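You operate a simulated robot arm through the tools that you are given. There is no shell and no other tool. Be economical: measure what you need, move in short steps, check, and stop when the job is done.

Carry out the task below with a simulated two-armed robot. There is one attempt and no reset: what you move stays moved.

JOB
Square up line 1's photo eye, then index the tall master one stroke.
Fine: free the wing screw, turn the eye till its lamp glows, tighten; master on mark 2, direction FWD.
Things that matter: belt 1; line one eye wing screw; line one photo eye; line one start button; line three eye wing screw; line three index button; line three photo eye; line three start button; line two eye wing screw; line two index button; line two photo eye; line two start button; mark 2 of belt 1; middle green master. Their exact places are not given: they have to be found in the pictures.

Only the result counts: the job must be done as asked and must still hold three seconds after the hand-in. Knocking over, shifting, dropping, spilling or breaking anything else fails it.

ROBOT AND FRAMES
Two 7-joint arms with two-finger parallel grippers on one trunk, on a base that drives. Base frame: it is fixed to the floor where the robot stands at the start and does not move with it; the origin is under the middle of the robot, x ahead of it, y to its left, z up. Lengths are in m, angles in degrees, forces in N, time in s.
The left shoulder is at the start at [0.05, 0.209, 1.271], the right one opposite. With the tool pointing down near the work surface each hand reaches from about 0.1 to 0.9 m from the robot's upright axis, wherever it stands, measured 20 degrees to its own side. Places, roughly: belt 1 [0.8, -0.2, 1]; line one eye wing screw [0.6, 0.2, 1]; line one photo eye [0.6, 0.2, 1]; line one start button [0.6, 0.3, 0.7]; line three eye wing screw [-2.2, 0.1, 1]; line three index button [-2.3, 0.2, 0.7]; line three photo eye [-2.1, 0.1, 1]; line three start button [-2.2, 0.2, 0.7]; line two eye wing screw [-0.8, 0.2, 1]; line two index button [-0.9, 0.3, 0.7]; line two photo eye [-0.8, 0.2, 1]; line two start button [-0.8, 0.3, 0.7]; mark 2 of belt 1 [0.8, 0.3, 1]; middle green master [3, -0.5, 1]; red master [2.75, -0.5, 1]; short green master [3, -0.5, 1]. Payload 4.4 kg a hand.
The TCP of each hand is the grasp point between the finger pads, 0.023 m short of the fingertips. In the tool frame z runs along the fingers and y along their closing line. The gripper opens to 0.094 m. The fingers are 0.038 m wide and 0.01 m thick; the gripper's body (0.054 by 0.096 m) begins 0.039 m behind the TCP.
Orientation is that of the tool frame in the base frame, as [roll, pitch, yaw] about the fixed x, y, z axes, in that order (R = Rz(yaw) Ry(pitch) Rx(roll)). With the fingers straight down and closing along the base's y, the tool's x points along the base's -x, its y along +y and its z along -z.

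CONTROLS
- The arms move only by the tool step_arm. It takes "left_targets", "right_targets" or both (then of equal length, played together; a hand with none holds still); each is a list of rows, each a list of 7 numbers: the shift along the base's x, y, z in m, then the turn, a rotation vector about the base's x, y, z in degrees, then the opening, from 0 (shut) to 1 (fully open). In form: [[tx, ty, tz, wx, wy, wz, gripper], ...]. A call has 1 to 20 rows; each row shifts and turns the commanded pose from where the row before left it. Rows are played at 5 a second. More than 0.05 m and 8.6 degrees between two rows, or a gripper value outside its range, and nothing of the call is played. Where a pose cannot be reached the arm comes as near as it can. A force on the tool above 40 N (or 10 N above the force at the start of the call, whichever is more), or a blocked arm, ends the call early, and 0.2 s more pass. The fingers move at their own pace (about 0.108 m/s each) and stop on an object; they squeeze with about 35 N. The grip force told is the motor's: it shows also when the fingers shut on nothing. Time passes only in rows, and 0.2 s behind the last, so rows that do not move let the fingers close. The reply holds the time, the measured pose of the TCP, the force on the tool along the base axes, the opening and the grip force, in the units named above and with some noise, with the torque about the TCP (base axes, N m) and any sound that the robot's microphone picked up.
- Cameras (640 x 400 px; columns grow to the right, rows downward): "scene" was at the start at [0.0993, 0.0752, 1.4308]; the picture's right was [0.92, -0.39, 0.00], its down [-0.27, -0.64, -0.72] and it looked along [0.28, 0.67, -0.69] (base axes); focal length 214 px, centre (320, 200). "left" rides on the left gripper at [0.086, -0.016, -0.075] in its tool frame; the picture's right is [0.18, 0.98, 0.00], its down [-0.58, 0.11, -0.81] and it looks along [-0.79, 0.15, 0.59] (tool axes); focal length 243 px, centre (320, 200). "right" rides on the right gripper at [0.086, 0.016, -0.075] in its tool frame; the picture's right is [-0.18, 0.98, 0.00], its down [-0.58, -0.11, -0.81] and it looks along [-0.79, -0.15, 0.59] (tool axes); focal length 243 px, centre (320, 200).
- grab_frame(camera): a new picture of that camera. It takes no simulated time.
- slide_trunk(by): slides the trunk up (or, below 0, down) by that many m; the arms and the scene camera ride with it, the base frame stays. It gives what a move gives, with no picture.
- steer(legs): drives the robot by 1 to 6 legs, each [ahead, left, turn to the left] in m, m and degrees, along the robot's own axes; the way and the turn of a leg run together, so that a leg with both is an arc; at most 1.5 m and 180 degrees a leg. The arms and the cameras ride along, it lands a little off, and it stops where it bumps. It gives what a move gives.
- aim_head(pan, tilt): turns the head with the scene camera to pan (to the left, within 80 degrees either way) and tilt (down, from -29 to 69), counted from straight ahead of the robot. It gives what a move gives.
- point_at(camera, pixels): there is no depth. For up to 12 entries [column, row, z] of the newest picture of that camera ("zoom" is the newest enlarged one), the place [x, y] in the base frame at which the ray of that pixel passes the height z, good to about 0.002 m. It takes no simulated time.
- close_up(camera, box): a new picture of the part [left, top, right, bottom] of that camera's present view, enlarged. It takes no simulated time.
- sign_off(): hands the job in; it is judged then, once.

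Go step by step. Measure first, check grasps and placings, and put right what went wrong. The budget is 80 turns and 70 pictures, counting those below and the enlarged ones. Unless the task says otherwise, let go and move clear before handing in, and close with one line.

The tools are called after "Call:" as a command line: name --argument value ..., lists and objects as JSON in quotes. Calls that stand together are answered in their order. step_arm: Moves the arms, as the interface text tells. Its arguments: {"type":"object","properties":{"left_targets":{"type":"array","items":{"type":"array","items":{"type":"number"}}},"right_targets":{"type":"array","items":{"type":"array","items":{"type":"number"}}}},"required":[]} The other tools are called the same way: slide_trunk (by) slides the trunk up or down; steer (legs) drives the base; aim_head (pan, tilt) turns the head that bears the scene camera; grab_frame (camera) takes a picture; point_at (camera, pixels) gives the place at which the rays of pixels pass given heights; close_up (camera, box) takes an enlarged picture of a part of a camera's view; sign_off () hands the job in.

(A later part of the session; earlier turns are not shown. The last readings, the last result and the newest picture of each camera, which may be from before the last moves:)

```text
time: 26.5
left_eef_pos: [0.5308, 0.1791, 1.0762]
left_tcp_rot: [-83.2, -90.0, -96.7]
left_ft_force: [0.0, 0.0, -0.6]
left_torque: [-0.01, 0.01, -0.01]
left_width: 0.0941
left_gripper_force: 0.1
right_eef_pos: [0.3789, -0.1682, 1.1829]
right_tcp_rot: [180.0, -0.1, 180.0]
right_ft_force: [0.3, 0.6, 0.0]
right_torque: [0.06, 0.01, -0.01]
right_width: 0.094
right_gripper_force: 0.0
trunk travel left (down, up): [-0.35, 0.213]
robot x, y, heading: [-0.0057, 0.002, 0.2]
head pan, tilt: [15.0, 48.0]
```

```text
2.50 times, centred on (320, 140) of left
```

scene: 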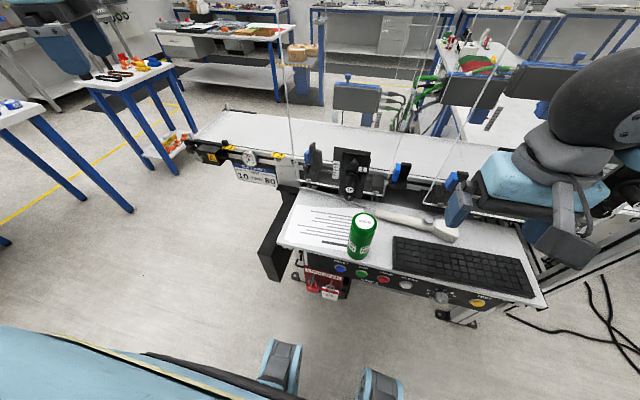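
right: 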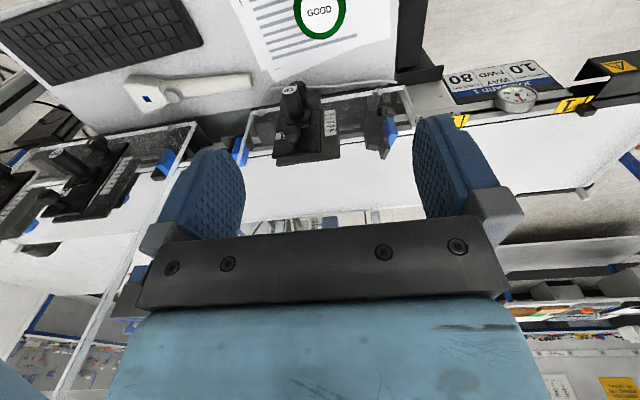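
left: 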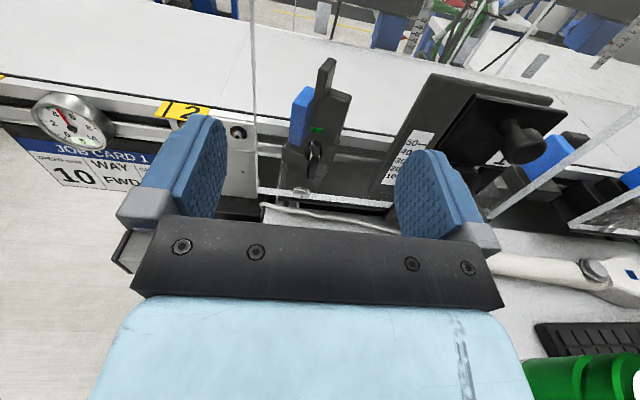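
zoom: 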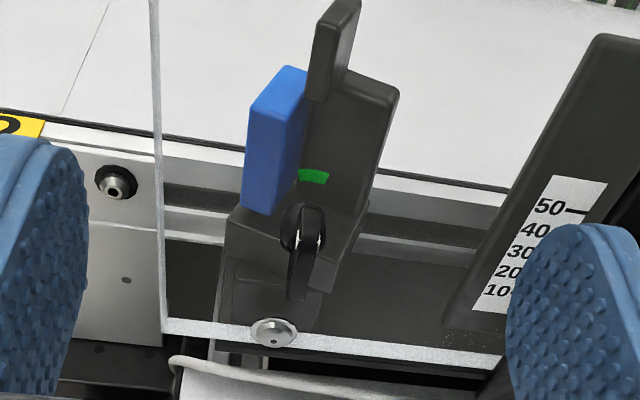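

The wing blade stands vertical at (314,160), a green arc above its hub. Locate it precisely.

Call:
point_at --camera "left" --pixels '[[314, 160, 1.03], [314, 160, 1.02], [315, 143, 1.045], [311, 180, 1.015], [263, 194, 0.955], [318, 130.5, 1.05], [327, 64, 1.1]]'

Call:
close_up --camera "scene" --box '[295, 140, 359, 200]'

```text
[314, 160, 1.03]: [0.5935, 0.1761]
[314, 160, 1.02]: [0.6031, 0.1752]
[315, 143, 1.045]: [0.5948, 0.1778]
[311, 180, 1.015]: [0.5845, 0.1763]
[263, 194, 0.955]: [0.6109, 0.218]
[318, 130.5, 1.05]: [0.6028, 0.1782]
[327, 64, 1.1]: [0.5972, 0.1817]
```

```text
6.67 times, centred on (327, 170) of scene
```

zoom: 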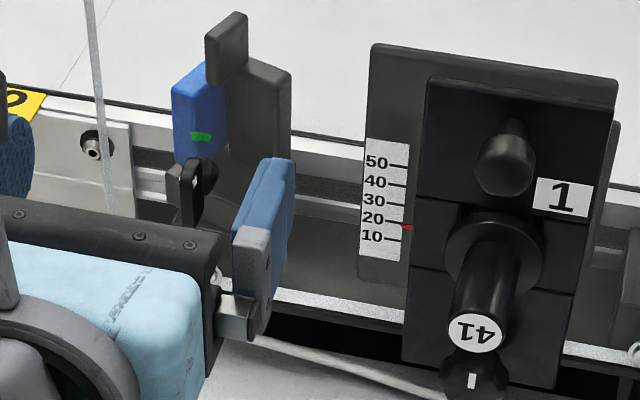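

Call:
point_at --camera "scene" --pixels '[[306.8, 168.8, 1.02], [306.8, 168.8, 1.03], [306.8, 168.8, 1.04], [309.3, 160.2, 1.03], [309.3, 160.2, 1.05], [309.3, 160.2, 1.06]]'

Call:
point_at --camera "left" --pixels '[[318, 130.5, 1.03], [318, 130.5, 1.06]]'

```text
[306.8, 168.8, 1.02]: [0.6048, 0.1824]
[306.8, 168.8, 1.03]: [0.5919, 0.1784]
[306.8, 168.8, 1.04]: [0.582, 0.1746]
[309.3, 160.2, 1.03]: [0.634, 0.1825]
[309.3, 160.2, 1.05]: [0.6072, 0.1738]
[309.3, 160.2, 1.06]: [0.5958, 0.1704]
```

```text
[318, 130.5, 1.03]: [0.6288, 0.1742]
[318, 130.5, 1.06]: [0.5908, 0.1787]
```

Wing at (0.592,0.177,1.03). Go to TCP (0.576,0.177,1.03) with the fingers half open, then close.

Call:
step_arm --left_targets '[[0, -0.002, -0.046, 0, 0, 0, 0.5], [0.025, 0, 0, 0, 0, 0, 0.5], [0.02, 0, 0, 0, 0, 0, 0.5], [0, 0, 0, 0, 0, 0, 0.5]]'

Call:
close_up --camera "left" --box '[220, 60, 420, 220]'

```text
time: 27.5
left_eef_pos: [0.5773, 0.1788, 1.032]
left_tcp_rot: [138.3, -90.0, 41.8]
left_ft_force: [-0.6, -0.5, -0.5]
left_torque: [0.01, -0.03, -0.02]
left_width: 0.047
left_gripper_force: 0.0
right_eef_pos: [0.3788, -0.1686, 1.1837]
right_tcp_rot: [180.0, 0.1, -179.9]
right_ft_force: [-0.1, -0.5, -0.7]
right_torque: [-0.03, -0.01, -0.04]
right_width: 0.0941
right_gripper_force: 0.2
trunk travel left (down, up): [-0.35, 0.213]
robot x, y, heading: [0.0005, 0.0013, 0.2]
head pan, tilt: [15.0, 48.0]
```

```text
2.50 times, centred on (320, 140) of left
```

zoom: 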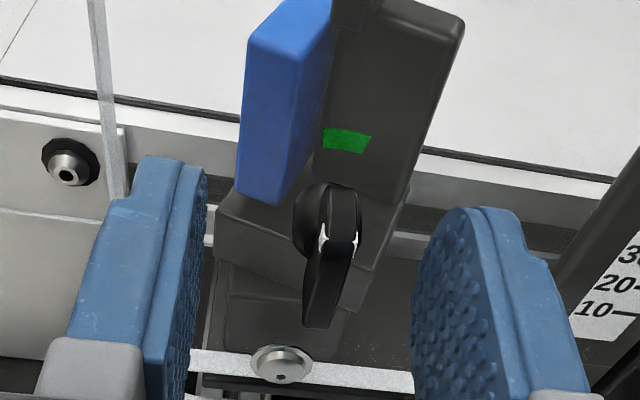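

The blade sits between the fingers. Close on it.

Call:
step_arm --left_targets '[[0, 0, 0, 0, 0, 0, 0], [0, 0, 0, 0, 0, 0, 0], [0, 0, 0, 0, 0, 0, 0]]'

Call:
close_up --camera "left" --box '[220, 60, 420, 220]'

```text
time: 28.3
left_eef_pos: [0.5775, 0.1765, 1.0311]
left_tcp_rot: [-131.1, -89.9, -48.9]
left_ft_force: [2.2, -10.6, -1.6]
left_torque: [-0.06, -0.21, -0.2]
left_width: 0.0147
left_gripper_force: 45.0
right_eef_pos: [0.3787, -0.1698, 1.1834]
right_tcp_rot: [179.9, 0.0, 179.9]
right_ft_force: [0.4, 0.7, 0.0]
right_torque: [0.01, 0.02, 0.01]
right_width: 0.0942
right_gripper_force: 0.2
trunk travel left (down, up): [-0.35, 0.213]
robot x, y, heading: [0.0023, 0.0017, -0.2]
head pan, tilt: [15.0, 48.0]
```

```text
2.50 times, centred on (320, 140) of left
```

zoom: 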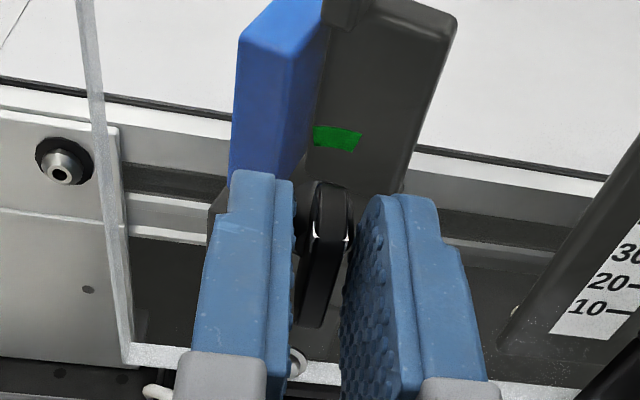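

Held (14.7 mm). Turn counter-clockwise as seen from the robot (about −x) in steps and watch the torque.

Call:
step_arm --left_targets '[[0, -0.002, 0, -8, 0, 0, 0], [0, 0, 0, -8, 0, 0, 0], [0, 0, 0, -8, 0, 0, 0], [0, 0, 0, -8, 0, 0, 0]]'

Call:
close_up --camera "left" --box '[220, 60, 420, 220]'

```text
time: 29.3
left_eef_pos: [0.5778, 0.1779, 1.0318]
left_tcp_rot: [89.8, -57.9, 90.4]
left_ft_force: [5.7, 8.4, 8.8]
left_torque: [0.06, -0.39, 0.32]
left_width: 0.0146
left_gripper_force: 44.8
right_eef_pos: [0.38, -0.1681, 1.1836]
right_tcp_rot: [-180.0, 0.0, 179.9]
right_ft_force: [0.8, 0.2, -0.1]
right_torque: [-0.01, 0.02, 0.0]
right_width: 0.0941
right_gripper_force: 0.2
trunk travel left (down, up): [-0.35, 0.213]
robot x, y, heading: [-0.0027, 0.0007, -0.0]
head pan, tilt: [15.0, 48.0]
```

```text
2.50 times, centred on (320, 140) of left
```

zoom: 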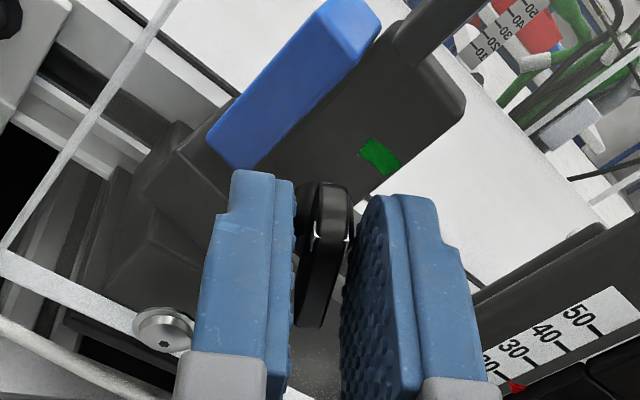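

The wing follows; torque low. Continue to about 90°.

Call:
step_arm --left_targets '[[0, 0, 0, -8, 0, 0, 0], [0, 0, 0, -8, 0, 0, 0], [0, 0, 0, -8, 0, 0, 0], [0, 0, 0, -8, 0, 0, 0], [0, 0, 0, -8, 0, 0, 0], [0, 0, 0, -8, 0, 0, 0], [0, 0, 0, -8, 0, 0, 0]]'

Call:
grab_frame --camera "left"

```text
time: 30.9
left_eef_pos: [0.577, 0.1781, 1.0301]
left_tcp_rot: [90.0, -1.8, 90.0]
left_ft_force: [20.8, 12.6, 14.5]
left_torque: [0.02, -0.42, 0.41]
left_width: 0.0145
left_gripper_force: 44.4
right_eef_pos: [0.3792, -0.1672, 1.1838]
right_tcp_rot: [-180.0, -0.1, -179.9]
right_ft_force: [1.0, 0.4, 0.6]
right_torque: [0.01, -0.04, -0.01]
right_width: 0.0941
right_gripper_force: 0.0
trunk travel left (down, up): [-0.35, 0.213]
robot x, y, heading: [0.001, -0.0018, 0.1]
head pan, tilt: [15.0, 48.0]
```

```text
31 pictures are left
```

left: 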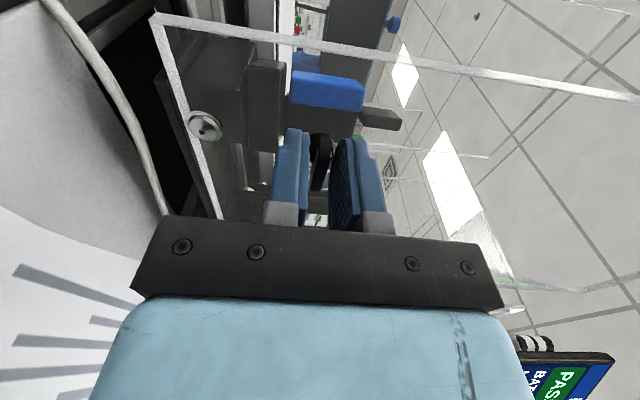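

The wing has turned about 88°. Release, back off, undo the roll and rise a bit to look.

Call:
step_arm --left_targets '[[0, 0, 0, 0, 0, 0, 0.5], [0, 0, 0, 0, 0, 0, 0.5], [-0.045, 0, 0, 0, 0, 0, 0.5], [-0.03, 0, 0.01, 0, 0, 0, 0.5], [0, 0, 0.01, 8, 0, 0, 1], [0, 0, 0.01, 8, 0, 0, 1], [0, 0, 0.01, 8, 0, 0, 1], [0, 0, 0.01, 8, 0, 0, 1], [0, 0, 0.01, 8, 0, 0, 1], [0, 0, 0.01, 8, 0, 0, 1], [0, 0, 0.01, 8, 0, 0, 1], [0, 0, 0.01, 8, 0, 0, 1], [0, 0, 0.01, 8, 0, 0, 1], [0, 0, 0.01, 8, 0, 0, 1], [0, 0, 0.0, 8, 0, 0, 1]]'

Call:
close_up --camera "left" --box '[240, 70, 400, 210]'

Call:
close_up --camera "scene" --box '[290, 135, 340, 185]'

```text
time: 34.1
left_eef_pos: [0.5004, 0.1782, 1.1409]
left_tcp_rot: [-108.5, -89.9, -71.4]
left_ft_force: [-0.2, 0.0, -1.0]
left_torque: [0.01, -0.01, -0.01]
left_width: 0.094
left_gripper_force: 0.1
right_eef_pos: [0.3793, -0.1685, 1.1827]
right_tcp_rot: [-179.9, 0.0, 180.0]
right_ft_force: [-0.9, 0.5, -0.1]
right_torque: [0.0, -0.03, -0.02]
right_width: 0.0941
right_gripper_force: 0.0
trunk travel left (down, up): [-0.35, 0.213]
robot x, y, heading: [-0.0029, -0.0003, 0.4]
head pan, tilt: [15.0, 48.0]
```

```text
2.86 times, centred on (320, 140) of left
```

zoom: 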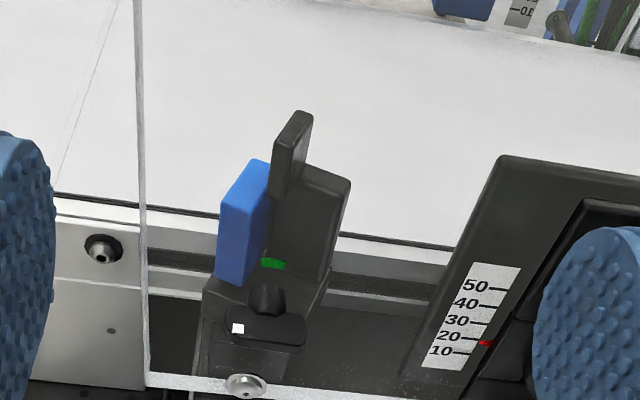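

```text
8.00 times, centred on (315, 160) of scene
```

zoom: 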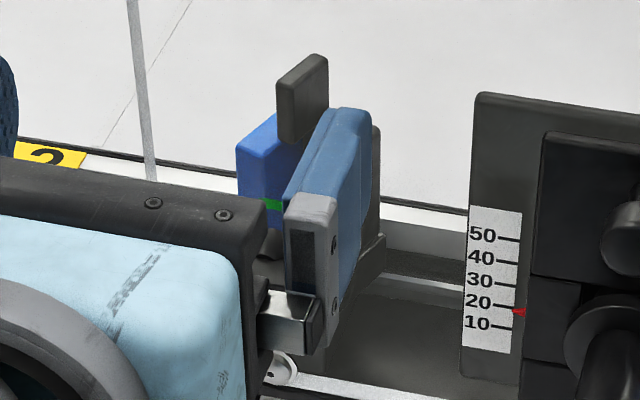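

The wing's white dot now points left (9 o'clock), away from the green arc. I'll enlarge the eye itself to judge its skew.

Call:
close_up --camera "left" --box '[280, 104, 348, 192]'

```text
4.55 times, centred on (314, 148) of left
```

zoom: 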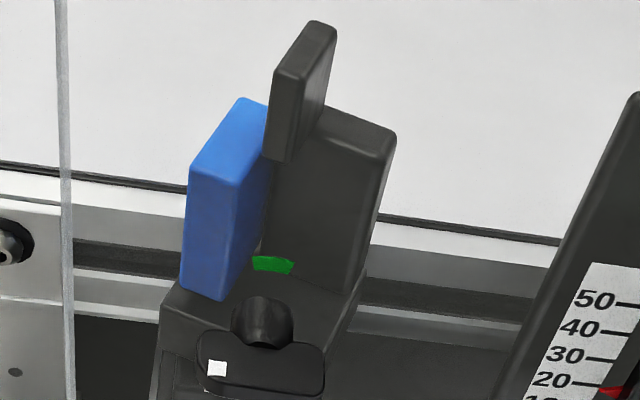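

From this view the eye's front is turned clockwise by ~15–20° (front edge slopes more than the rail). The guard blocks the front, so I'll reach round its left edge with closed fingers pointing −y and push the rear of the eye's +y side toward −x. First reorient the left hand in free space.

Call:
step_arm --left_targets '[[-0.0045, 0.022, 0.0145, 0, 8.2, 0, 1], [-0.0045, 0.022, 0.0145, 0, 8.2, 0, 1], [-0.0045, 0.022, 0.0145, 0, 8.2, 0, 1], [-0.0045, 0.022, 0.0145, 0, 8.2, 0, 1], [-0.0045, 0.022, 0.0145, 0, 8.2, 0, 1], [-0.0045, 0.022, 0.0145, 0, 8.2, 0, 1], [-0.0045, 0.022, 0.0145, 0, 8.2, 0, 1], [-0.0045, 0.022, 0.0145, 0, 8.2, 0, 1], [-0.0045, 0.022, 0.0145, 0, 8.2, 0, 1], [-0.0045, 0.022, 0.0145, 0, 8.2, 0, 0], [-0.0045, 0.022, 0.0145, 0, 8, 0, 0]]'

Call:
step_arm --left_targets '[[0.031, 0, -0.014, -8.5, 0, 0, 0], [0.031, 0, -0.014, -8.5, 0, 0, 0], [0.031, 0, -0.014, -8.5, 0, 0, 0], [0.031, 0, -0.014, -8.5, 0, 0, 0], [0.031, 0, -0.014, -8.5, 0, 0, 0], [0.031, 0, -0.014, -8.5, 0, 0, 0], [0.04, 0, -0.014, -8.5, 0, 0, 0]]'

Call:
grab_frame --camera "left"

```text
time: 36.5
left_eef_pos: [0.452, 0.4175, 1.2976]
left_tcp_rot: [180.0, 0.0, 0.0]
left_ft_force: [0.8, 0.4, -0.1]
left_torque: [-0.02, 0.0, -0.02]
left_width: 0.0002
left_gripper_force: 34.9
right_eef_pos: [0.3784, -0.169, 1.1829]
right_tcp_rot: [-180.0, 0.0, -179.9]
right_ft_force: [0.3, 0.0, -0.6]
right_torque: [0.02, 0.0, 0.02]
right_width: 0.094
right_gripper_force: 0.1
trunk travel left (down, up): [-0.35, 0.213]
robot x, y, heading: [0.0046, 0.0016, -0.0]
head pan, tilt: [15.0, 48.0]
```

```text
time: 38.1
left_eef_pos: [0.6785, 0.4179, 1.1995]
left_tcp_rot: [120.4, 0.1, -0.1]
left_ft_force: [1.3, 0.3, 1.0]
left_torque: [-0.02, -0.05, -0.03]
left_width: 0.0
left_gripper_force: 34.8
right_eef_pos: [0.3814, -0.1693, 1.1825]
right_tcp_rot: [179.9, -0.1, 180.0]
right_ft_force: [0.1, 0.2, 0.2]
right_torque: [-0.02, 0.01, 0.0]
right_width: 0.0938
right_gripper_force: 0.0
trunk travel left (down, up): [-0.35, 0.213]
robot x, y, heading: [0.0009, -0.0025, 0.1]
head pan, tilt: [15.0, 48.0]
```

```text
27 pictures are left
```

left: 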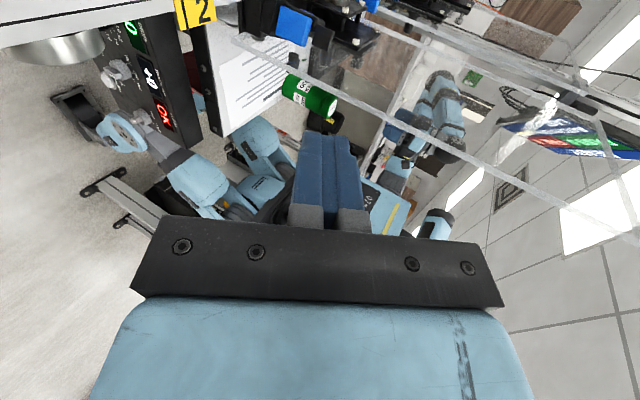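

Pose reached; the eye is at the top of the picture (295,20). Move nearer with extra x clearance and look.

Call:
step_arm --left_targets '[[0.01, -0.035, -0.02, 0, 0, 0, 0], [0.01, -0.035, -0.02, 0, 0, 0, 0], [0.01, -0.035, -0.02, 0, 0, 0, 0], [0, -0.035, -0.02, 0, 0, 0, 0], [0, 0, -0.02, 0, 0, 0, 0]]'

Call:
grab_frame --camera "left"

Call:
close_up --camera "scene" --box '[270, 120, 350, 190]'

```text
time: 39.3
left_eef_pos: [0.7071, 0.2764, 1.1012]
left_tcp_rot: [120.5, 0.0, 0.0]
left_ft_force: [-0.2, -0.3, 0.4]
left_torque: [-0.03, -0.02, -0.01]
left_width: 0.0
left_gripper_force: 34.9
right_eef_pos: [0.3792, -0.1678, 1.1837]
right_tcp_rot: [180.0, -0.1, -180.0]
right_ft_force: [0.1, 0.4, -0.1]
right_torque: [-0.02, 0.01, 0.0]
right_width: 0.0938
right_gripper_force: 0.0
trunk travel left (down, up): [-0.35, 0.213]
robot x, y, heading: [0.0012, 0.0023, 0.2]
head pan, tilt: [15.0, 48.0]
```

```text
26 pictures are left
```

left: 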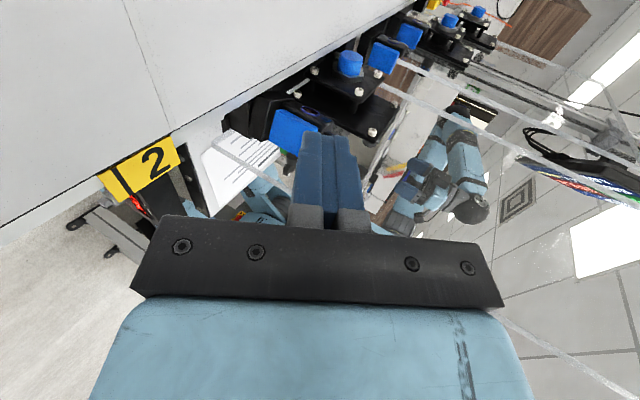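

```text
5.71 times, centred on (310, 155) of scene
```

zoom: 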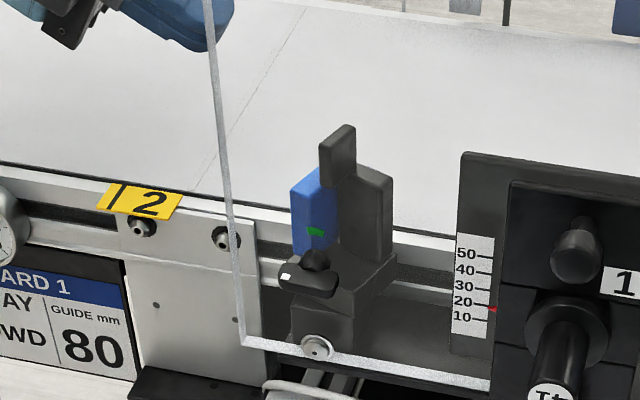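

Call:
close_up --camera "left" --box '[215, 60, 345, 175]'

Call:
point_at --camera "scene" --pixels '[[310, 155, 1.05]]'

```text
3.48 times, centred on (280, 118) of left
```

zoom: 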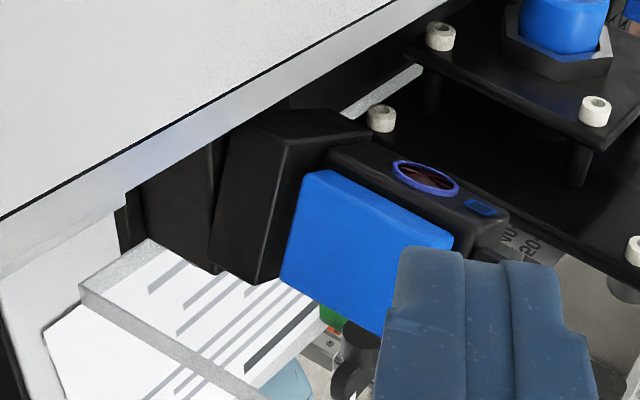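

```text
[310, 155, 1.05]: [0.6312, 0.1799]
```

The rear view shows the lens and a small unlit lamp beside it; the blue plate is on the +y side. Locate the rear corners.

Call:
point_at --camera "left" --pixels '[[317.4, 129, 1.05], [317.4, 129, 1.06], [317.4, 129, 1.07], [277, 110, 1.02], [277, 110, 1.03], [334.6, 119.3, 1.07], [334.6, 119.3, 1.06], [310, 111, 1.05]]'

```text
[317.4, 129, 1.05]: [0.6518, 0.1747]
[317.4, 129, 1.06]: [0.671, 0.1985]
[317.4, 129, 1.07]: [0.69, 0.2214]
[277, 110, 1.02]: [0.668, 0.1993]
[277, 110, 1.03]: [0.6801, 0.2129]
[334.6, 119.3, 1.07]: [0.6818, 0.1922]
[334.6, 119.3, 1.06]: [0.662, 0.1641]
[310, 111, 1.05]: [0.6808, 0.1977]
```

Rear edge of the blue plate ≈(0.670,0.198,1.02–1.06). Insert the fingertips behind it, then push −x gently.

Call:
step_arm --left_targets '[[0, -0.025, -0.044, 0, 0, 0, 0], [0, -0.04, 0, 0, 0, 0, 0], [0, -0.01, 0, 0, 0, 0, 0], [-0.008, 0, 0, 0, 0, 0, 0], [-0.004, 0, 0, 0, 0, 0, 0], [0, 0, 0, 0, 0, 0, 0]]'

Call:
close_up --camera "left" --box '[230, 0, 430, 180]'

```text
refused: row 1 steps farther than a row can; nothing moved
```

```text
2.22 times, centred on (330, 90) of left
```

zoom: 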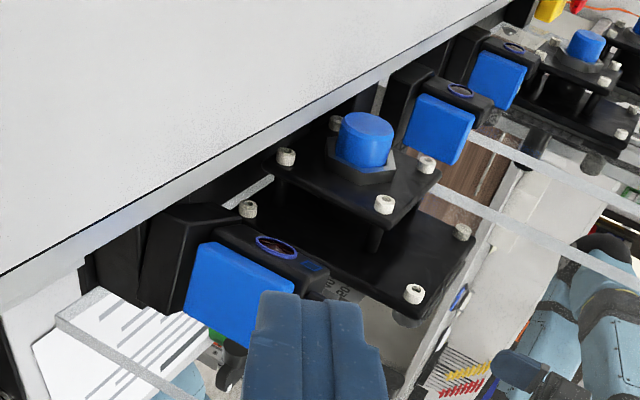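

Call:
step_arm --left_targets '[[0, -0.015, -0.024, 0, 0, 0, 0], [0, -0.015, -0.02, 0, 0, 0, 0], [0, -0.035, 0, 0, 0, 0, 0], [0, -0.01, 0, 0, 0, 0, 0], [-0.008, 0, 0, 0, 0, 0, 0], [-0.004, 0, 0, 0, 0, 0, 0], [0, 0, 0, 0, 0, 0, 0]]'

Call:
close_up --camera "left" --box '[230, 60, 390, 180]'

```text
time: 40.9
left_eef_pos: [0.6963, 0.2024, 1.0578]
left_tcp_rot: [120.6, 0.1, 0.0]
left_ft_force: [-0.5, 0.2, 0.5]
left_torque: [-0.02, 0.04, 0.0]
left_width: 0.0
left_gripper_force: 35.1
right_eef_pos: [0.3802, -0.1681, 1.1835]
right_tcp_rot: [180.0, 0.0, 180.0]
right_ft_force: [0.2, 0.0, -0.6]
right_torque: [-0.02, -0.04, 0.01]
right_width: 0.0939
right_gripper_force: 0.0
trunk travel left (down, up): [-0.35, 0.213]
robot x, y, heading: [0.0012, -0.0022, -0.0]
head pan, tilt: [15.0, 48.0]
```

```text
3.33 times, centred on (310, 120) of left
```

zoom: 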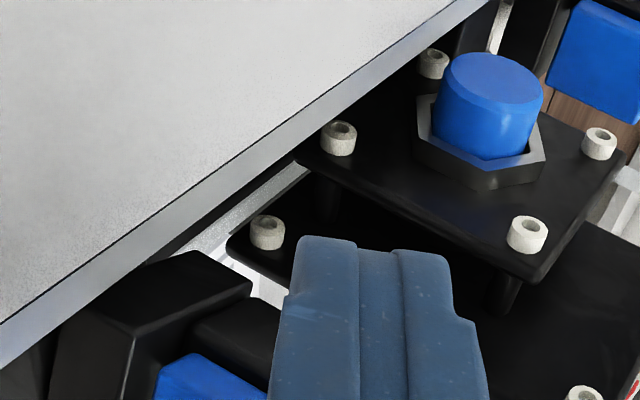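

No contact yet. Push −x in small steps and watch the force.

Call:
step_arm --left_targets '[[-0.004, 0, 0, 0, 0, 0, 0], [-0.004, 0, 0, 0, 0, 0, 0], [-0.002, 0, 0, 0, 0, 0, 0], [-0.002, 0, 0, 0, 0, 0, 0]]'

Call:
close_up --camera "scene" --box '[290, 130, 346, 170]'

```text
time: 41.9
left_eef_pos: [0.6847, 0.2025, 1.0562]
left_tcp_rot: [120.6, 0.1, 0.0]
left_ft_force: [-0.2, -0.8, -1.2]
left_torque: [0.02, -0.01, 0.0]
left_width: 0.0001
left_gripper_force: 34.9
right_eef_pos: [0.3791, -0.1678, 1.1839]
right_tcp_rot: [179.9, 0.0, -180.0]
right_ft_force: [0.3, -0.5, 0.6]
right_torque: [0.02, -0.02, 0.02]
right_width: 0.0937
right_gripper_force: 0.0
trunk travel left (down, up): [-0.35, 0.213]
robot x, y, heading: [0.0015, -0.0035, 0.2]
head pan, tilt: [15.0, 48.0]
```

```text
10.00 times, centred on (318, 150) of scene
```

zoom: 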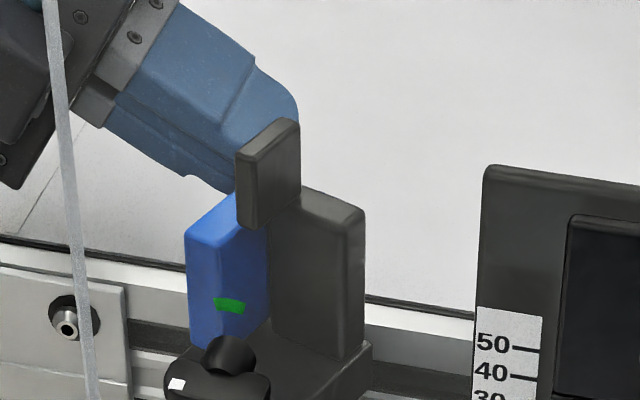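

Call:
step_arm --left_targets '[[-0.002, 0, 0, 0, 0, 0, 0], [-0.002, 0, 0, 0, 0, 0, 0], [-0.002, 0, 0, 0, 0, 0, 0], [-0.002, 0, 0, 0, 0, 0, 0]]'

Call:
close_up --camera "scene" --box '[290, 130, 346, 170]'

```text
time: 42.9
left_eef_pos: [0.6764, 0.205, 1.0581]
left_tcp_rot: [120.6, 0.0, -0.1]
left_ft_force: [5.2, 5.3, 0.8]
left_torque: [0.06, -0.03, 0.0]
left_width: 0.0
left_gripper_force: 35.2
right_eef_pos: [0.379, -0.1681, 1.1836]
right_tcp_rot: [-180.0, 0.0, -180.0]
right_ft_force: [0.1, 0.1, -0.1]
right_torque: [-0.03, -0.03, 0.03]
right_width: 0.0943
right_gripper_force: 0.1
trunk travel left (down, up): [-0.35, 0.213]
robot x, y, heading: [-0.001, -0.0023, 0.0]
head pan, tilt: [15.0, 48.0]
```

```text
10.00 times, centred on (318, 150) of scene
```

zoom: 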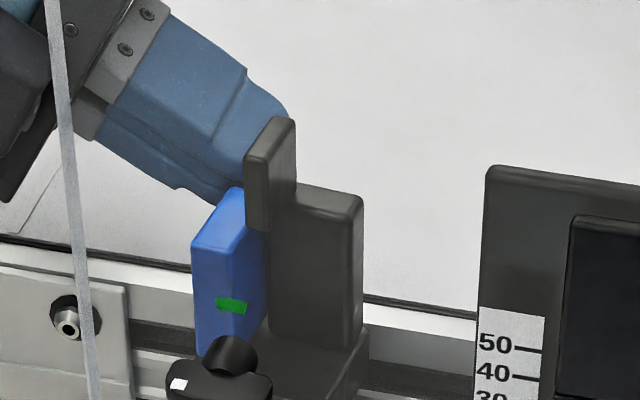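

The eye is turning counter-clockwise as wanted (tab's side face narrowing). Continue pushing.

Call:
step_arm --left_targets '[[-0.002, 0, 0, 0, 0, 0, 0], [-0.002, 0, 0, 0, 0, 0, 0], [-0.002, 0, 0, 0, 0, 0, 0], [0, 0, 0, 0, 0, 0, 0]]'

Call:
close_up --camera "scene" --box '[290, 130, 346, 170]'

```text
time: 43.8
left_eef_pos: [0.6735, 0.2061, 1.0571]
left_tcp_rot: [120.4, -0.2, 0.5]
left_ft_force: [10.3, 5.4, -3.2]
left_torque: [0.23, -0.11, 0.17]
left_width: 0.0
left_gripper_force: 34.8
right_eef_pos: [0.3806, -0.168, 1.1835]
right_tcp_rot: [180.0, -0.1, -179.9]
right_ft_force: [-0.6, -0.2, 0.1]
right_torque: [-0.01, 0.0, -0.01]
right_width: 0.094
right_gripper_force: 0.1
trunk travel left (down, up): [-0.35, 0.213]
robot x, y, heading: [0.0004, -0.0001, 0.2]
head pan, tilt: [15.0, 48.0]
stopped in row 4 (left hand): the force on the tool passed its limit at 42 N (the readings are from after the stop); the commanded pose is now the measured one
```

```text
10.00 times, centred on (318, 150) of scene
```

zoom: 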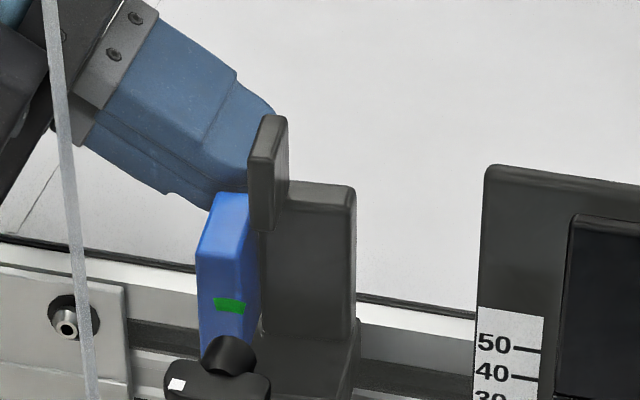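

The push stopped flush at 42 N; the eye is nearly square. Retreat along +x then +y/up to see the lamp.

Call:
step_arm --left_targets '[[0.015, 0, 0, 0, 0, 0, 0], [0.02, 0, 0, 0, 0, 0, 0], [0, 0.035, 0, 0, 0, 0, 0], [0, 0.03, 0.02, 0, 0, 0, 0], [0, 0.005, 0.02, 0, 0, 0, 0]]'

Call:
close_up --camera "left" --box '[215, 60, 345, 175]'

```text
time: 45.0
left_eef_pos: [0.704, 0.2751, 1.0987]
left_tcp_rot: [120.4, -0.3, 0.3]
left_ft_force: [0.4, -0.3, 0.1]
left_torque: [0.02, -0.02, 0.0]
left_width: 0.0
left_gripper_force: 34.6
right_eef_pos: [0.3789, -0.1697, 1.1846]
right_tcp_rot: [180.0, 0.1, -180.0]
right_ft_force: [-1.4, -0.1, 0.0]
right_torque: [-0.01, 0.02, 0.02]
right_width: 0.094
right_gripper_force: 0.1
trunk travel left (down, up): [-0.35, 0.213]
robot x, y, heading: [0.002, -0.0015, -0.0]
head pan, tilt: [15.0, 48.0]
```

```text
3.48 times, centred on (280, 118) of left
```

zoom: 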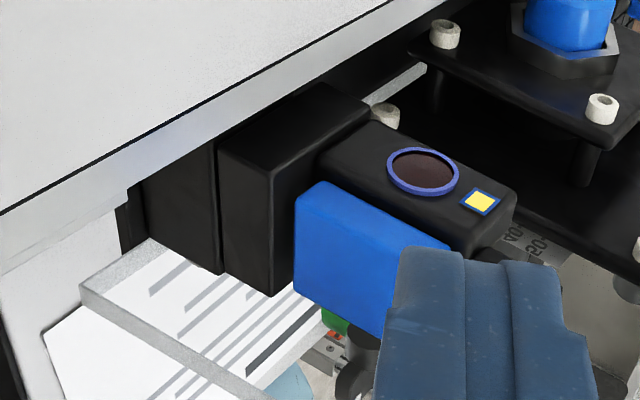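

The lamp glows yellow. Now go back to the front by the reverse path and tighten the wing.

Call:
step_arm --left_targets '[[0, 0.035, 0.025, 0, 0, 0, 0], [0, 0.035, 0.025, 0, 0, 0, 0], [-0.006, 0.037, 0.025, 0, 0, 0, 0], [-0.02, 0.036, 0.025, 0, 0, 0, 0], [-0.04, 0, 0.014, 8.5, 0, 0, 0], [-0.031, 0, 0.014, 8.5, 0, 0, 0], [-0.031, 0, 0.014, 8.5, 0, 0, 0], [-0.031, 0, 0.014, 8.5, 0, 0, 0], [-0.031, 0, 0.014, 8.5, 0, 0, 0], [-0.031, 0, 0.014, 8.5, 0, 0, 0], [-0.031, 0, 0.014, 8.5, 0, 0, 0]]'

Call:
step_arm --left_targets '[[0.0045, -0.022, -0.0145, 0, -8, 0, 1], [0.0045, -0.022, -0.0145, 0, -8.2, 0, 1], [0.0045, -0.022, -0.0145, 0, -8.2, 0, 1], [0.0045, -0.022, -0.0145, 0, -8.2, 0, 1], [0.0045, -0.022, -0.0145, 0, -8.2, 0, 1], [0.0045, -0.022, -0.0145, 0, -8.2, 0, 1], [0.0045, -0.022, -0.0145, 0, -8.2, 0, 1], [0.0045, -0.022, -0.0145, 0, -8.2, 0, 1], [0.0045, -0.022, -0.0145, 0, -8.2, 0, 1], [0.0045, -0.022, -0.0145, 0, -8.2, 0, 1], [0.0045, -0.022, -0.0145, 0, -8.2, 0, 1]]'

```text
time: 47.4
left_eef_pos: [0.4511, 0.4177, 1.2982]
left_tcp_rot: [-180.0, -0.4, 0.1]
left_ft_force: [-0.2, -0.6, 0.1]
left_torque: [-0.02, -0.02, 0.01]
left_width: 0.0
left_gripper_force: 34.8
right_eef_pos: [0.3791, -0.1691, 1.1847]
right_tcp_rot: [180.0, 0.1, -179.9]
right_ft_force: [0.3, -0.4, 0.6]
right_torque: [0.0, 0.0, -0.01]
right_width: 0.094
right_gripper_force: 0.0
trunk travel left (down, up): [-0.35, 0.213]
robot x, y, heading: [0.0001, -0.0002, -0.1]
head pan, tilt: [15.0, 48.0]
```

```text
time: 49.8
left_eef_pos: [0.5022, 0.1744, 1.1373]
left_tcp_rot: [-10.3, -89.5, -169.9]
left_ft_force: [-0.2, -0.3, -0.2]
left_torque: [-0.01, 0.03, 0.0]
left_width: 0.0941
left_gripper_force: 0.0
right_eef_pos: [0.3798, -0.1698, 1.1827]
right_tcp_rot: [179.9, 0.0, 179.9]
right_ft_force: [0.2, -0.4, -0.2]
right_torque: [0.0, 0.0, 0.01]
right_width: 0.0939
right_gripper_force: 0.0
trunk travel left (down, up): [-0.35, 0.213]
robot x, y, heading: [0.0001, -0.0032, 0.2]
head pan, tilt: [15.0, 48.0]
```

Now roll −88° while descending, half open, then go forward onto the horizontal blade.

Call:
step_arm --left_targets '[[0, 0.001, -0.0097, -8, 0, 0, 0.6], [0, 0.001, -0.0097, -8, 0, 0, 0.6], [0, 0.001, -0.0097, -8, 0, 0, 0.6], [0, 0, -0.0097, -8, 0, 0, 0.6], [0, 0, -0.0097, -8, 0, 0, 0.6], [0, 0, -0.0097, -8, 0, 0, 0.6], [0, 0, -0.0097, -8, 0, 0, 0.6], [0, 0, -0.0097, -8, 0, 0, 0.6], [0, 0, -0.0097, -8, 0, 0, 0.6], [0, 0, -0.0097, -8, 0, 0, 0.6], [0, 0, -0.0097, -8, 0, 0, 0.6], [0.035, 0, 0, 0, 0, 0, 0.6]]'

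Call:
grab_frame --camera "left"

```text
time: 52.4
left_eef_pos: [0.5402, 0.1803, 1.0296]
left_tcp_rot: [89.9, -2.0, 90.5]
left_ft_force: [0.8, 0.3, 0.3]
left_torque: [0.05, 0.02, 0.0]
left_width: 0.0562
left_gripper_force: 0.1
right_eef_pos: [0.3815, -0.1685, 1.1831]
right_tcp_rot: [-180.0, -0.1, 180.0]
right_ft_force: [0.8, -0.4, -0.2]
right_torque: [0.0, 0.02, -0.05]
right_width: 0.0939
right_gripper_force: 0.1
trunk travel left (down, up): [-0.35, 0.213]
robot x, y, heading: [-0.0005, 0.0025, -0.3]
head pan, tilt: [15.0, 48.0]
```

```text
17 pictures are left
```

left: 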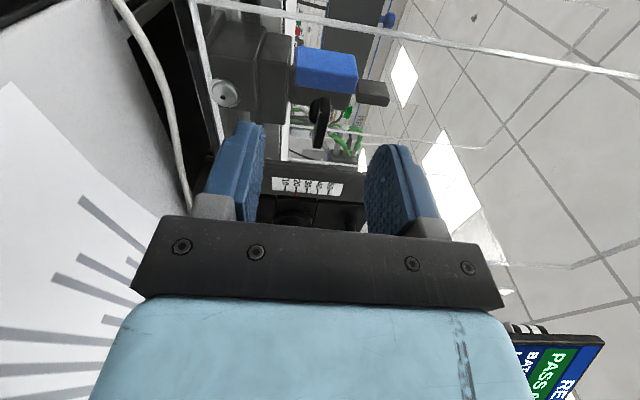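

The blade lies between the fingers. Advance, close, and turn back clockwise (+88°).

Call:
step_arm --left_targets '[[0.02, -0.002, 0.001, 0, 0, 0, 0.6], [0.017, 0, 0, 0, 0, 0, 0.6], [0, 0, 0, 0, 0, 0, 0], [0, 0, 0, 0, 0, 0, 0], [0, 0, 0, 0, 0, 0, 0], [0, 0, 0, 8, 0, 0, 0], [0, 0, 0, 8, 0, 0, 0], [0, 0, 0, 8, 0, 0, 0], [0, 0, 0, 8, 0, 0, 0], [0, 0, 0, 8, 0, 0, 0], [0, 0, 0, 8, 0, 0, 0], [0, 0, 0, 8, 0, 0, 0], [0, 0, 0, 8, 0, 0, 0], [0, 0, 0, 8, 0, 0, 0], [0, 0, 0, 8, 0, 0, 0], [0, 0, 0, 8, 0, 0, 0]]'

```text
time: 54.8
left_eef_pos: [0.5745, 0.1782, 1.0309]
left_tcp_rot: [89.8, -46.6, 90.4]
left_ft_force: [-4.7, 4.1, -2.7]
left_torque: [-0.03, -0.11, 0.22]
left_width: 0.0058
left_gripper_force: 44.6
right_eef_pos: [0.3775, -0.1677, 1.1841]
right_tcp_rot: [180.0, 0.0, -179.8]
right_ft_force: [0.0, -1.3, -0.6]
right_torque: [0.01, -0.02, 0.0]
right_width: 0.0941
right_gripper_force: 0.0
trunk travel left (down, up): [-0.35, 0.213]
robot x, y, heading: [-0.0004, 0.0009, 0.3]
head pan, tilt: [15.0, 48.0]
stopped in row 11 (left hand): the force on the tool passed its limit at 41 N (the readings are from after the stop); the commanded pose is now the measured one
```

Stopped at ~45° with 41 N and a smaller width (5.8 mm). Look.

Call:
close_up --camera "left" --box '[220, 60, 420, 220]'

```text
2.50 times, centred on (320, 140) of left
```

zoom: 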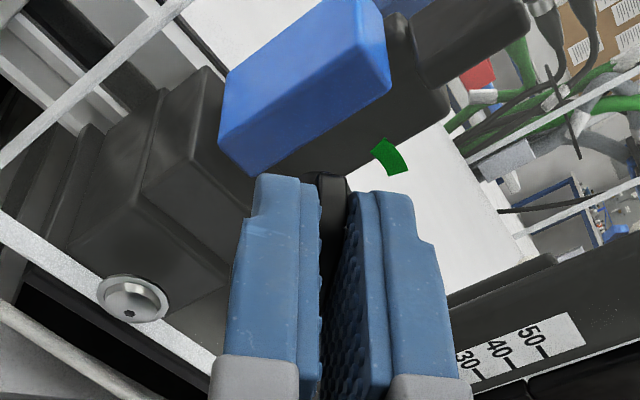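

The blade is still held and turning with the hand. Continue in finer steps.

Call:
step_arm --left_targets '[[0, 0, 0, 4, 0, 0, 0], [0, 0, 0, 4, 0, 0, 0], [0, 0, 0, 4, 0, 0, 0], [0, 0, 0, 4, 0, 0, 0], [0, 0, 0, 4, 0, 0, 0], [0, 0, 0, 4, 0, 0, 0], [0, 0, 0, 4, 0, 0, 0], [0, 0, 0, 4, 0, 0, 0], [0, 0, 0, 4, 0, 0, 0], [0, 0, 0, 4, 0, 0, 0], [0, 0, 0, 4, 0, 0, 0]]'

```text
time: 57.2
left_eef_pos: [0.5743, 0.1759, 1.0308]
left_tcp_rot: [-57.6, -89.4, -122.4]
left_ft_force: [-12.0, 3.9, -5.2]
left_torque: [-1.05, 0.2, 0.19]
left_width: 0.0059
left_gripper_force: 44.6
right_eef_pos: [0.3788, -0.167, 1.1848]
right_tcp_rot: [-180.0, 0.0, 180.0]
right_ft_force: [-0.9, -0.2, 0.3]
right_torque: [0.0, -0.02, 0.01]
right_width: 0.0938
right_gripper_force: 0.1
trunk travel left (down, up): [-0.35, 0.213]
robot x, y, heading: [0.0011, 0.002, 0.2]
head pan, tilt: [15.0, 48.0]
```

Torque −1.05 N m now resists: it's biting. A few degrees more, then release and look.

Call:
step_arm --left_targets '[[0, 0, 0, 4, 0, 0, 0], [0, 0, 0, 4, 0, 0, 0], [0, 0, 0, 0, 0, 0, 0]]'

Call:
close_up --camera "left" --box '[240, 70, 400, 210]'

```text
time: 58.0
left_eef_pos: [0.574, 0.1766, 1.0307]
left_tcp_rot: [-87.5, -81.4, -92.7]
left_ft_force: [-5.5, 1.8, 0.0]
left_torque: [-1.39, 0.23, 0.04]
left_width: 0.0097
left_gripper_force: 44.5
right_eef_pos: [0.3802, -0.168, 1.1838]
right_tcp_rot: [-180.0, 0.0, 180.0]
right_ft_force: [1.1, 0.1, 0.7]
right_torque: [0.0, -0.01, 0.0]
right_width: 0.094
right_gripper_force: 0.0
trunk travel left (down, up): [-0.35, 0.213]
robot x, y, heading: [-0.0005, -0.0026, 0.2]
head pan, tilt: [15.0, 48.0]
```

```text
2.86 times, centred on (320, 140) of left
```

zoom: 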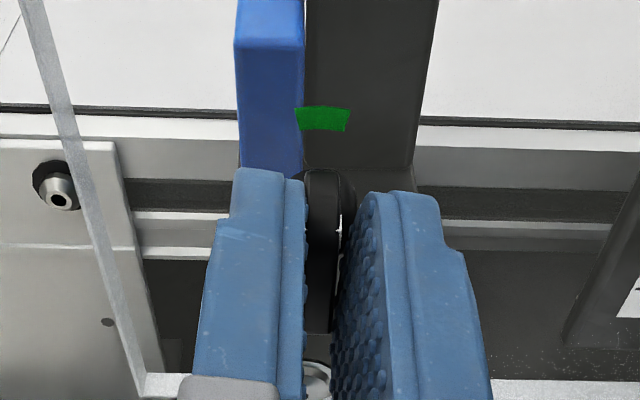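

The wing is vertical again and now slips in the pads (at its stop): tight. Release, back off, rise, re-point down; move the right hand further away.

Call:
step_arm --left_targets '[[0, 0, 0, -6, 0, 0, 0.5], [0, 0, 0, 0, 0, 0, 0.6], [0, 0, 0, 0, 0, 0, 0.6], [-0.04, 0, 0, 0, 0, 0, 0.6], [-0.034, 0, 0.02, 0, 0, 0, 0.6], [0, 0, 0.045, 0, 0, 0, 1], [0, 0, 0.045, 0, 0, 0, 1]]' --right_targets '[[0, 0, 0.02, 0, 0, 0, 1], [-0.01, -0.03, 0.01, 0, 0, 0, 1], [-0.01, -0.03, 0.01, 0, 0, 0, 1], [-0.01, -0.03, 0.01, 0, 0, 0, 1], [-0.01, -0.03, 0.01, 0, 0, 0, 1], [-0.01, -0.03, 0, 0, 0, 0, 1], [-0.01, -0.03, 0, 0, 0, 0, 1]]'

Call:
step_arm --left_targets '[[-0.0045, 0.022, 0.0145, 0, 8.2, 0, 1], [-0.0045, 0.022, 0.0145, 0, 8.2, 0, 1], [-0.0045, 0.022, 0.0145, 0, 8.2, 0, 1], [-0.0045, 0.022, 0.0145, 0, 8.2, 0, 1], [-0.0045, 0.022, 0.0145, 0, 8.2, 0, 1], [-0.0045, 0.022, 0.0145, 0, 8.2, 0, 1], [-0.0045, 0.022, 0.0145, 0, 8.2, 0, 1], [-0.0045, 0.022, 0.0145, 0, 8.2, 0, 1], [-0.0045, 0.022, 0.0145, 0, 8.2, 0, 1], [-0.0045, 0.022, 0.0145, 0, 8.2, 0, 1], [-0.0045, 0.022, 0.0145, 0, 8, 0, 1]]'

Call:
grab_frame --camera "scene"

```text
time: 59.6
left_eef_pos: [0.4989, 0.1729, 1.1368]
left_tcp_rot: [-82.9, -87.3, -97.1]
left_ft_force: [0.1, -0.4, 0.5]
left_torque: [-0.03, -0.03, 0.0]
left_width: 0.0941
left_gripper_force: 0.1
right_eef_pos: [0.3156, -0.35, 1.245]
right_tcp_rot: [179.8, 0.0, -179.9]
right_ft_force: [-0.6, -1.0, 0.6]
right_torque: [0.02, -0.02, -0.01]
right_width: 0.0937
right_gripper_force: 0.1
trunk travel left (down, up): [-0.35, 0.213]
robot x, y, heading: [0.0011, 0.001, -0.2]
head pan, tilt: [15.0, 48.0]
```

```text
time: 62.0
left_eef_pos: [0.4511, 0.42, 1.3012]
left_tcp_rot: [179.9, -0.3, -2.6]
left_ft_force: [0.4, -0.7, -0.4]
left_torque: [0.01, 0.03, 0.02]
left_width: 0.0939
left_gripper_force: 0.0
right_eef_pos: [0.3175, -0.3487, 1.2446]
right_tcp_rot: [-179.9, 0.1, -180.0]
right_ft_force: [-0.2, -0.6, -0.3]
right_torque: [0.02, -0.04, 0.0]
right_width: 0.094
right_gripper_force: 0.1
trunk travel left (down, up): [-0.35, 0.213]
robot x, y, heading: [-0.0021, 0.0011, -0.1]
head pan, tilt: [15.0, 48.0]
```

```text
14 pictures are left
```

scene: 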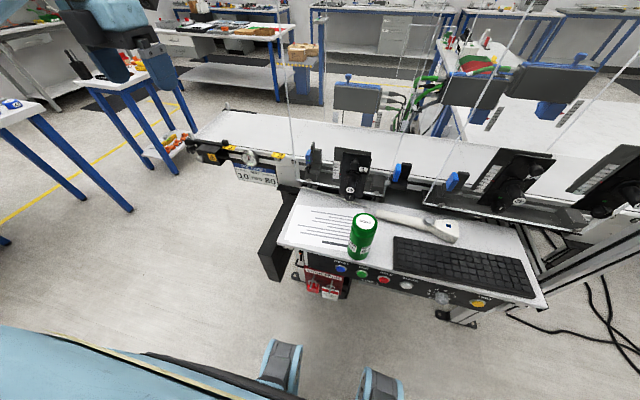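

Master top at (365,220). Query it and the belt edges.

Call:
point_at --camera "scene" --pixels '[[365, 220, 1.043], [281, 156, 1.0], [300, 156, 1.0], [300, 123, 1.0], [230, 113, 1.0], [195, 138, 1.0]]'

Call:
close_up --camera "scene" --box '[180, 95, 340, 195]'

```text
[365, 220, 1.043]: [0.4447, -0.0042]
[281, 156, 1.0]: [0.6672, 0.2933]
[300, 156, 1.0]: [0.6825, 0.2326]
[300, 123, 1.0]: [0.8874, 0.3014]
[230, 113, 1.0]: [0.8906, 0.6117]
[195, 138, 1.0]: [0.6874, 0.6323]
```

```text
4.00 times, centred on (260, 145) of scene
```

zoom: 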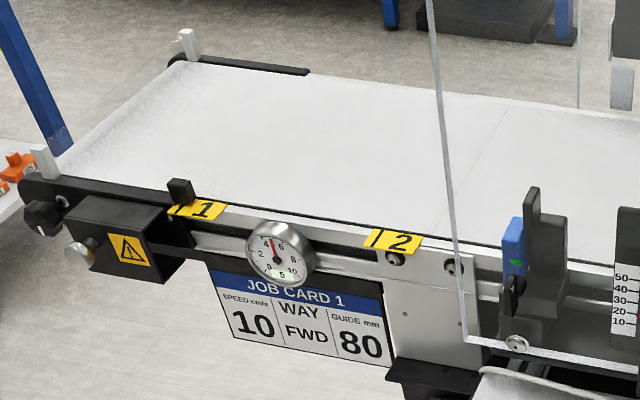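

Mark 2's tag has a black bar left of the digit (zoom (377,239)). Query the bar and tag edges.

Call:
point_at --camera "zoom" --pixels '[[377, 239, 1.0], [402, 242, 1.0], [395, 240, 1.0], [367, 241, 1.0], [421, 241, 1.0], [186, 208, 1.0], [204, 210, 1.0], [180, 190, 1.02], [463, 267, 1.0]]'

Call:
step_arm --left_targets '[[0, -0.045, 0, 0, 0, 2.6, 1], [0, -0.045, 0, 0, 0, 0, 1], [0, -0.045, 0, 0, 0, 0, 1], [0, -0.045, 0, 0, 0, 0, 1], [0, -0.045, 0, 0, 0, 0, 1], [0, -0.045, 0, 0, 0, 0, 1], [0, -0.045, 0, 0, 0, 0, 1], [0, -0.045, 0, 0, 0, 0, 1], [-0.008, -0.045, 0, 0, 0, 0, 1], [0, -0.018, -0.04, 0, 0, 0, 1], [0, 0, -0.05, 0, 0, 0, 1], [0, 0, -0.05, 0, 0, 0, 1]]'

Call:
grab_frame --camera "left"

```text
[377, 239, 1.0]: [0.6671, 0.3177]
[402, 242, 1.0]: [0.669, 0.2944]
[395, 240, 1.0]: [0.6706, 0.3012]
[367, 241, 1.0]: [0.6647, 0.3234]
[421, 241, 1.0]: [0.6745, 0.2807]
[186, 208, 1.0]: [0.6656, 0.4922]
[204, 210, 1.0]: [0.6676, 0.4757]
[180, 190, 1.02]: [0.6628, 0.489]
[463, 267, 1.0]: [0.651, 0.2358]
```

```text
time: 64.6
left_eef_pos: [0.4449, -0.003, 1.1632]
left_tcp_rot: [179.9, -0.3, 0.0]
left_ft_force: [0.8, 0.3, 0.1]
left_torque: [0.0, 0.0, 0.02]
left_width: 0.0939
left_gripper_force: 0.2
right_eef_pos: [0.3171, -0.3489, 1.244]
right_tcp_rot: [-180.0, 0.0, 179.9]
right_ft_force: [-0.1, -0.5, -0.1]
right_torque: [0.0, 0.01, 0.0]
right_width: 0.094
right_gripper_force: 0.1
trunk travel left (down, up): [-0.35, 0.213]
robot x, y, heading: [-0.0036, -0.0037, -0.2]
head pan, tilt: [15.0, 48.0]
```

```text
12 pictures are left
```

left: 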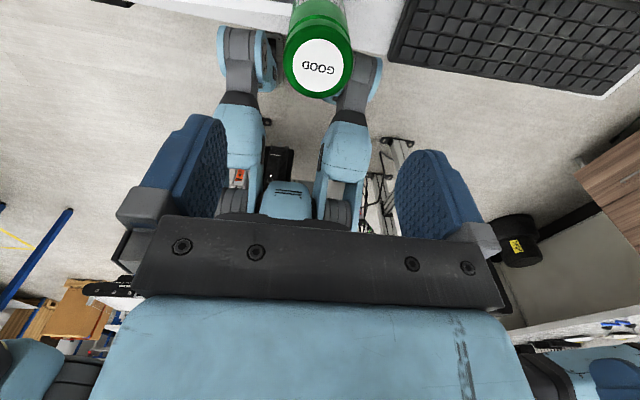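

Mark 2's bar is y≈0.318, tag centre 0.302; I'll aim at ~0.309. Check the master's top at (320,66) and grip.

Call:
point_at --camera "left" --pixels '[[320, 66, 1.043]]'

Call:
step_arm --left_targets '[[0, 0, -0.05, 0, 0, 0, 1], [0, 0, -0.05, 0, 0, 0, 1], [0, 0, -0.05, 0, 0, 0, 1], [0, 0, -0.007, 0, 0, 0, 1], [0, 0, 0, 0, 0, 0, 0.3], [0, 0, 0, 0, 0, 0, 0.3], [0, 0, 0, 0, 0, 0, 0.3]]'

```text
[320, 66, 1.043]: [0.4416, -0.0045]
```

```text
time: 66.2
left_eef_pos: [0.4429, -0.0044, 1.0067]
left_tcp_rot: [-180.0, -0.3, 0.0]
left_ft_force: [-0.4, 0.4, 0.5]
left_torque: [-0.05, 0.04, -0.01]
left_width: 0.0555
left_gripper_force: 35.5
right_eef_pos: [0.3166, -0.3486, 1.2449]
right_tcp_rot: [-179.9, 0.0, 180.0]
right_ft_force: [-0.3, 1.2, 0.1]
right_torque: [-0.03, -0.02, -0.01]
right_width: 0.0939
right_gripper_force: 0.1
trunk travel left (down, up): [-0.35, 0.213]
robot x, y, heading: [-0.0004, 0.0008, 0.3]
head pan, tilt: [15.0, 48.0]
```

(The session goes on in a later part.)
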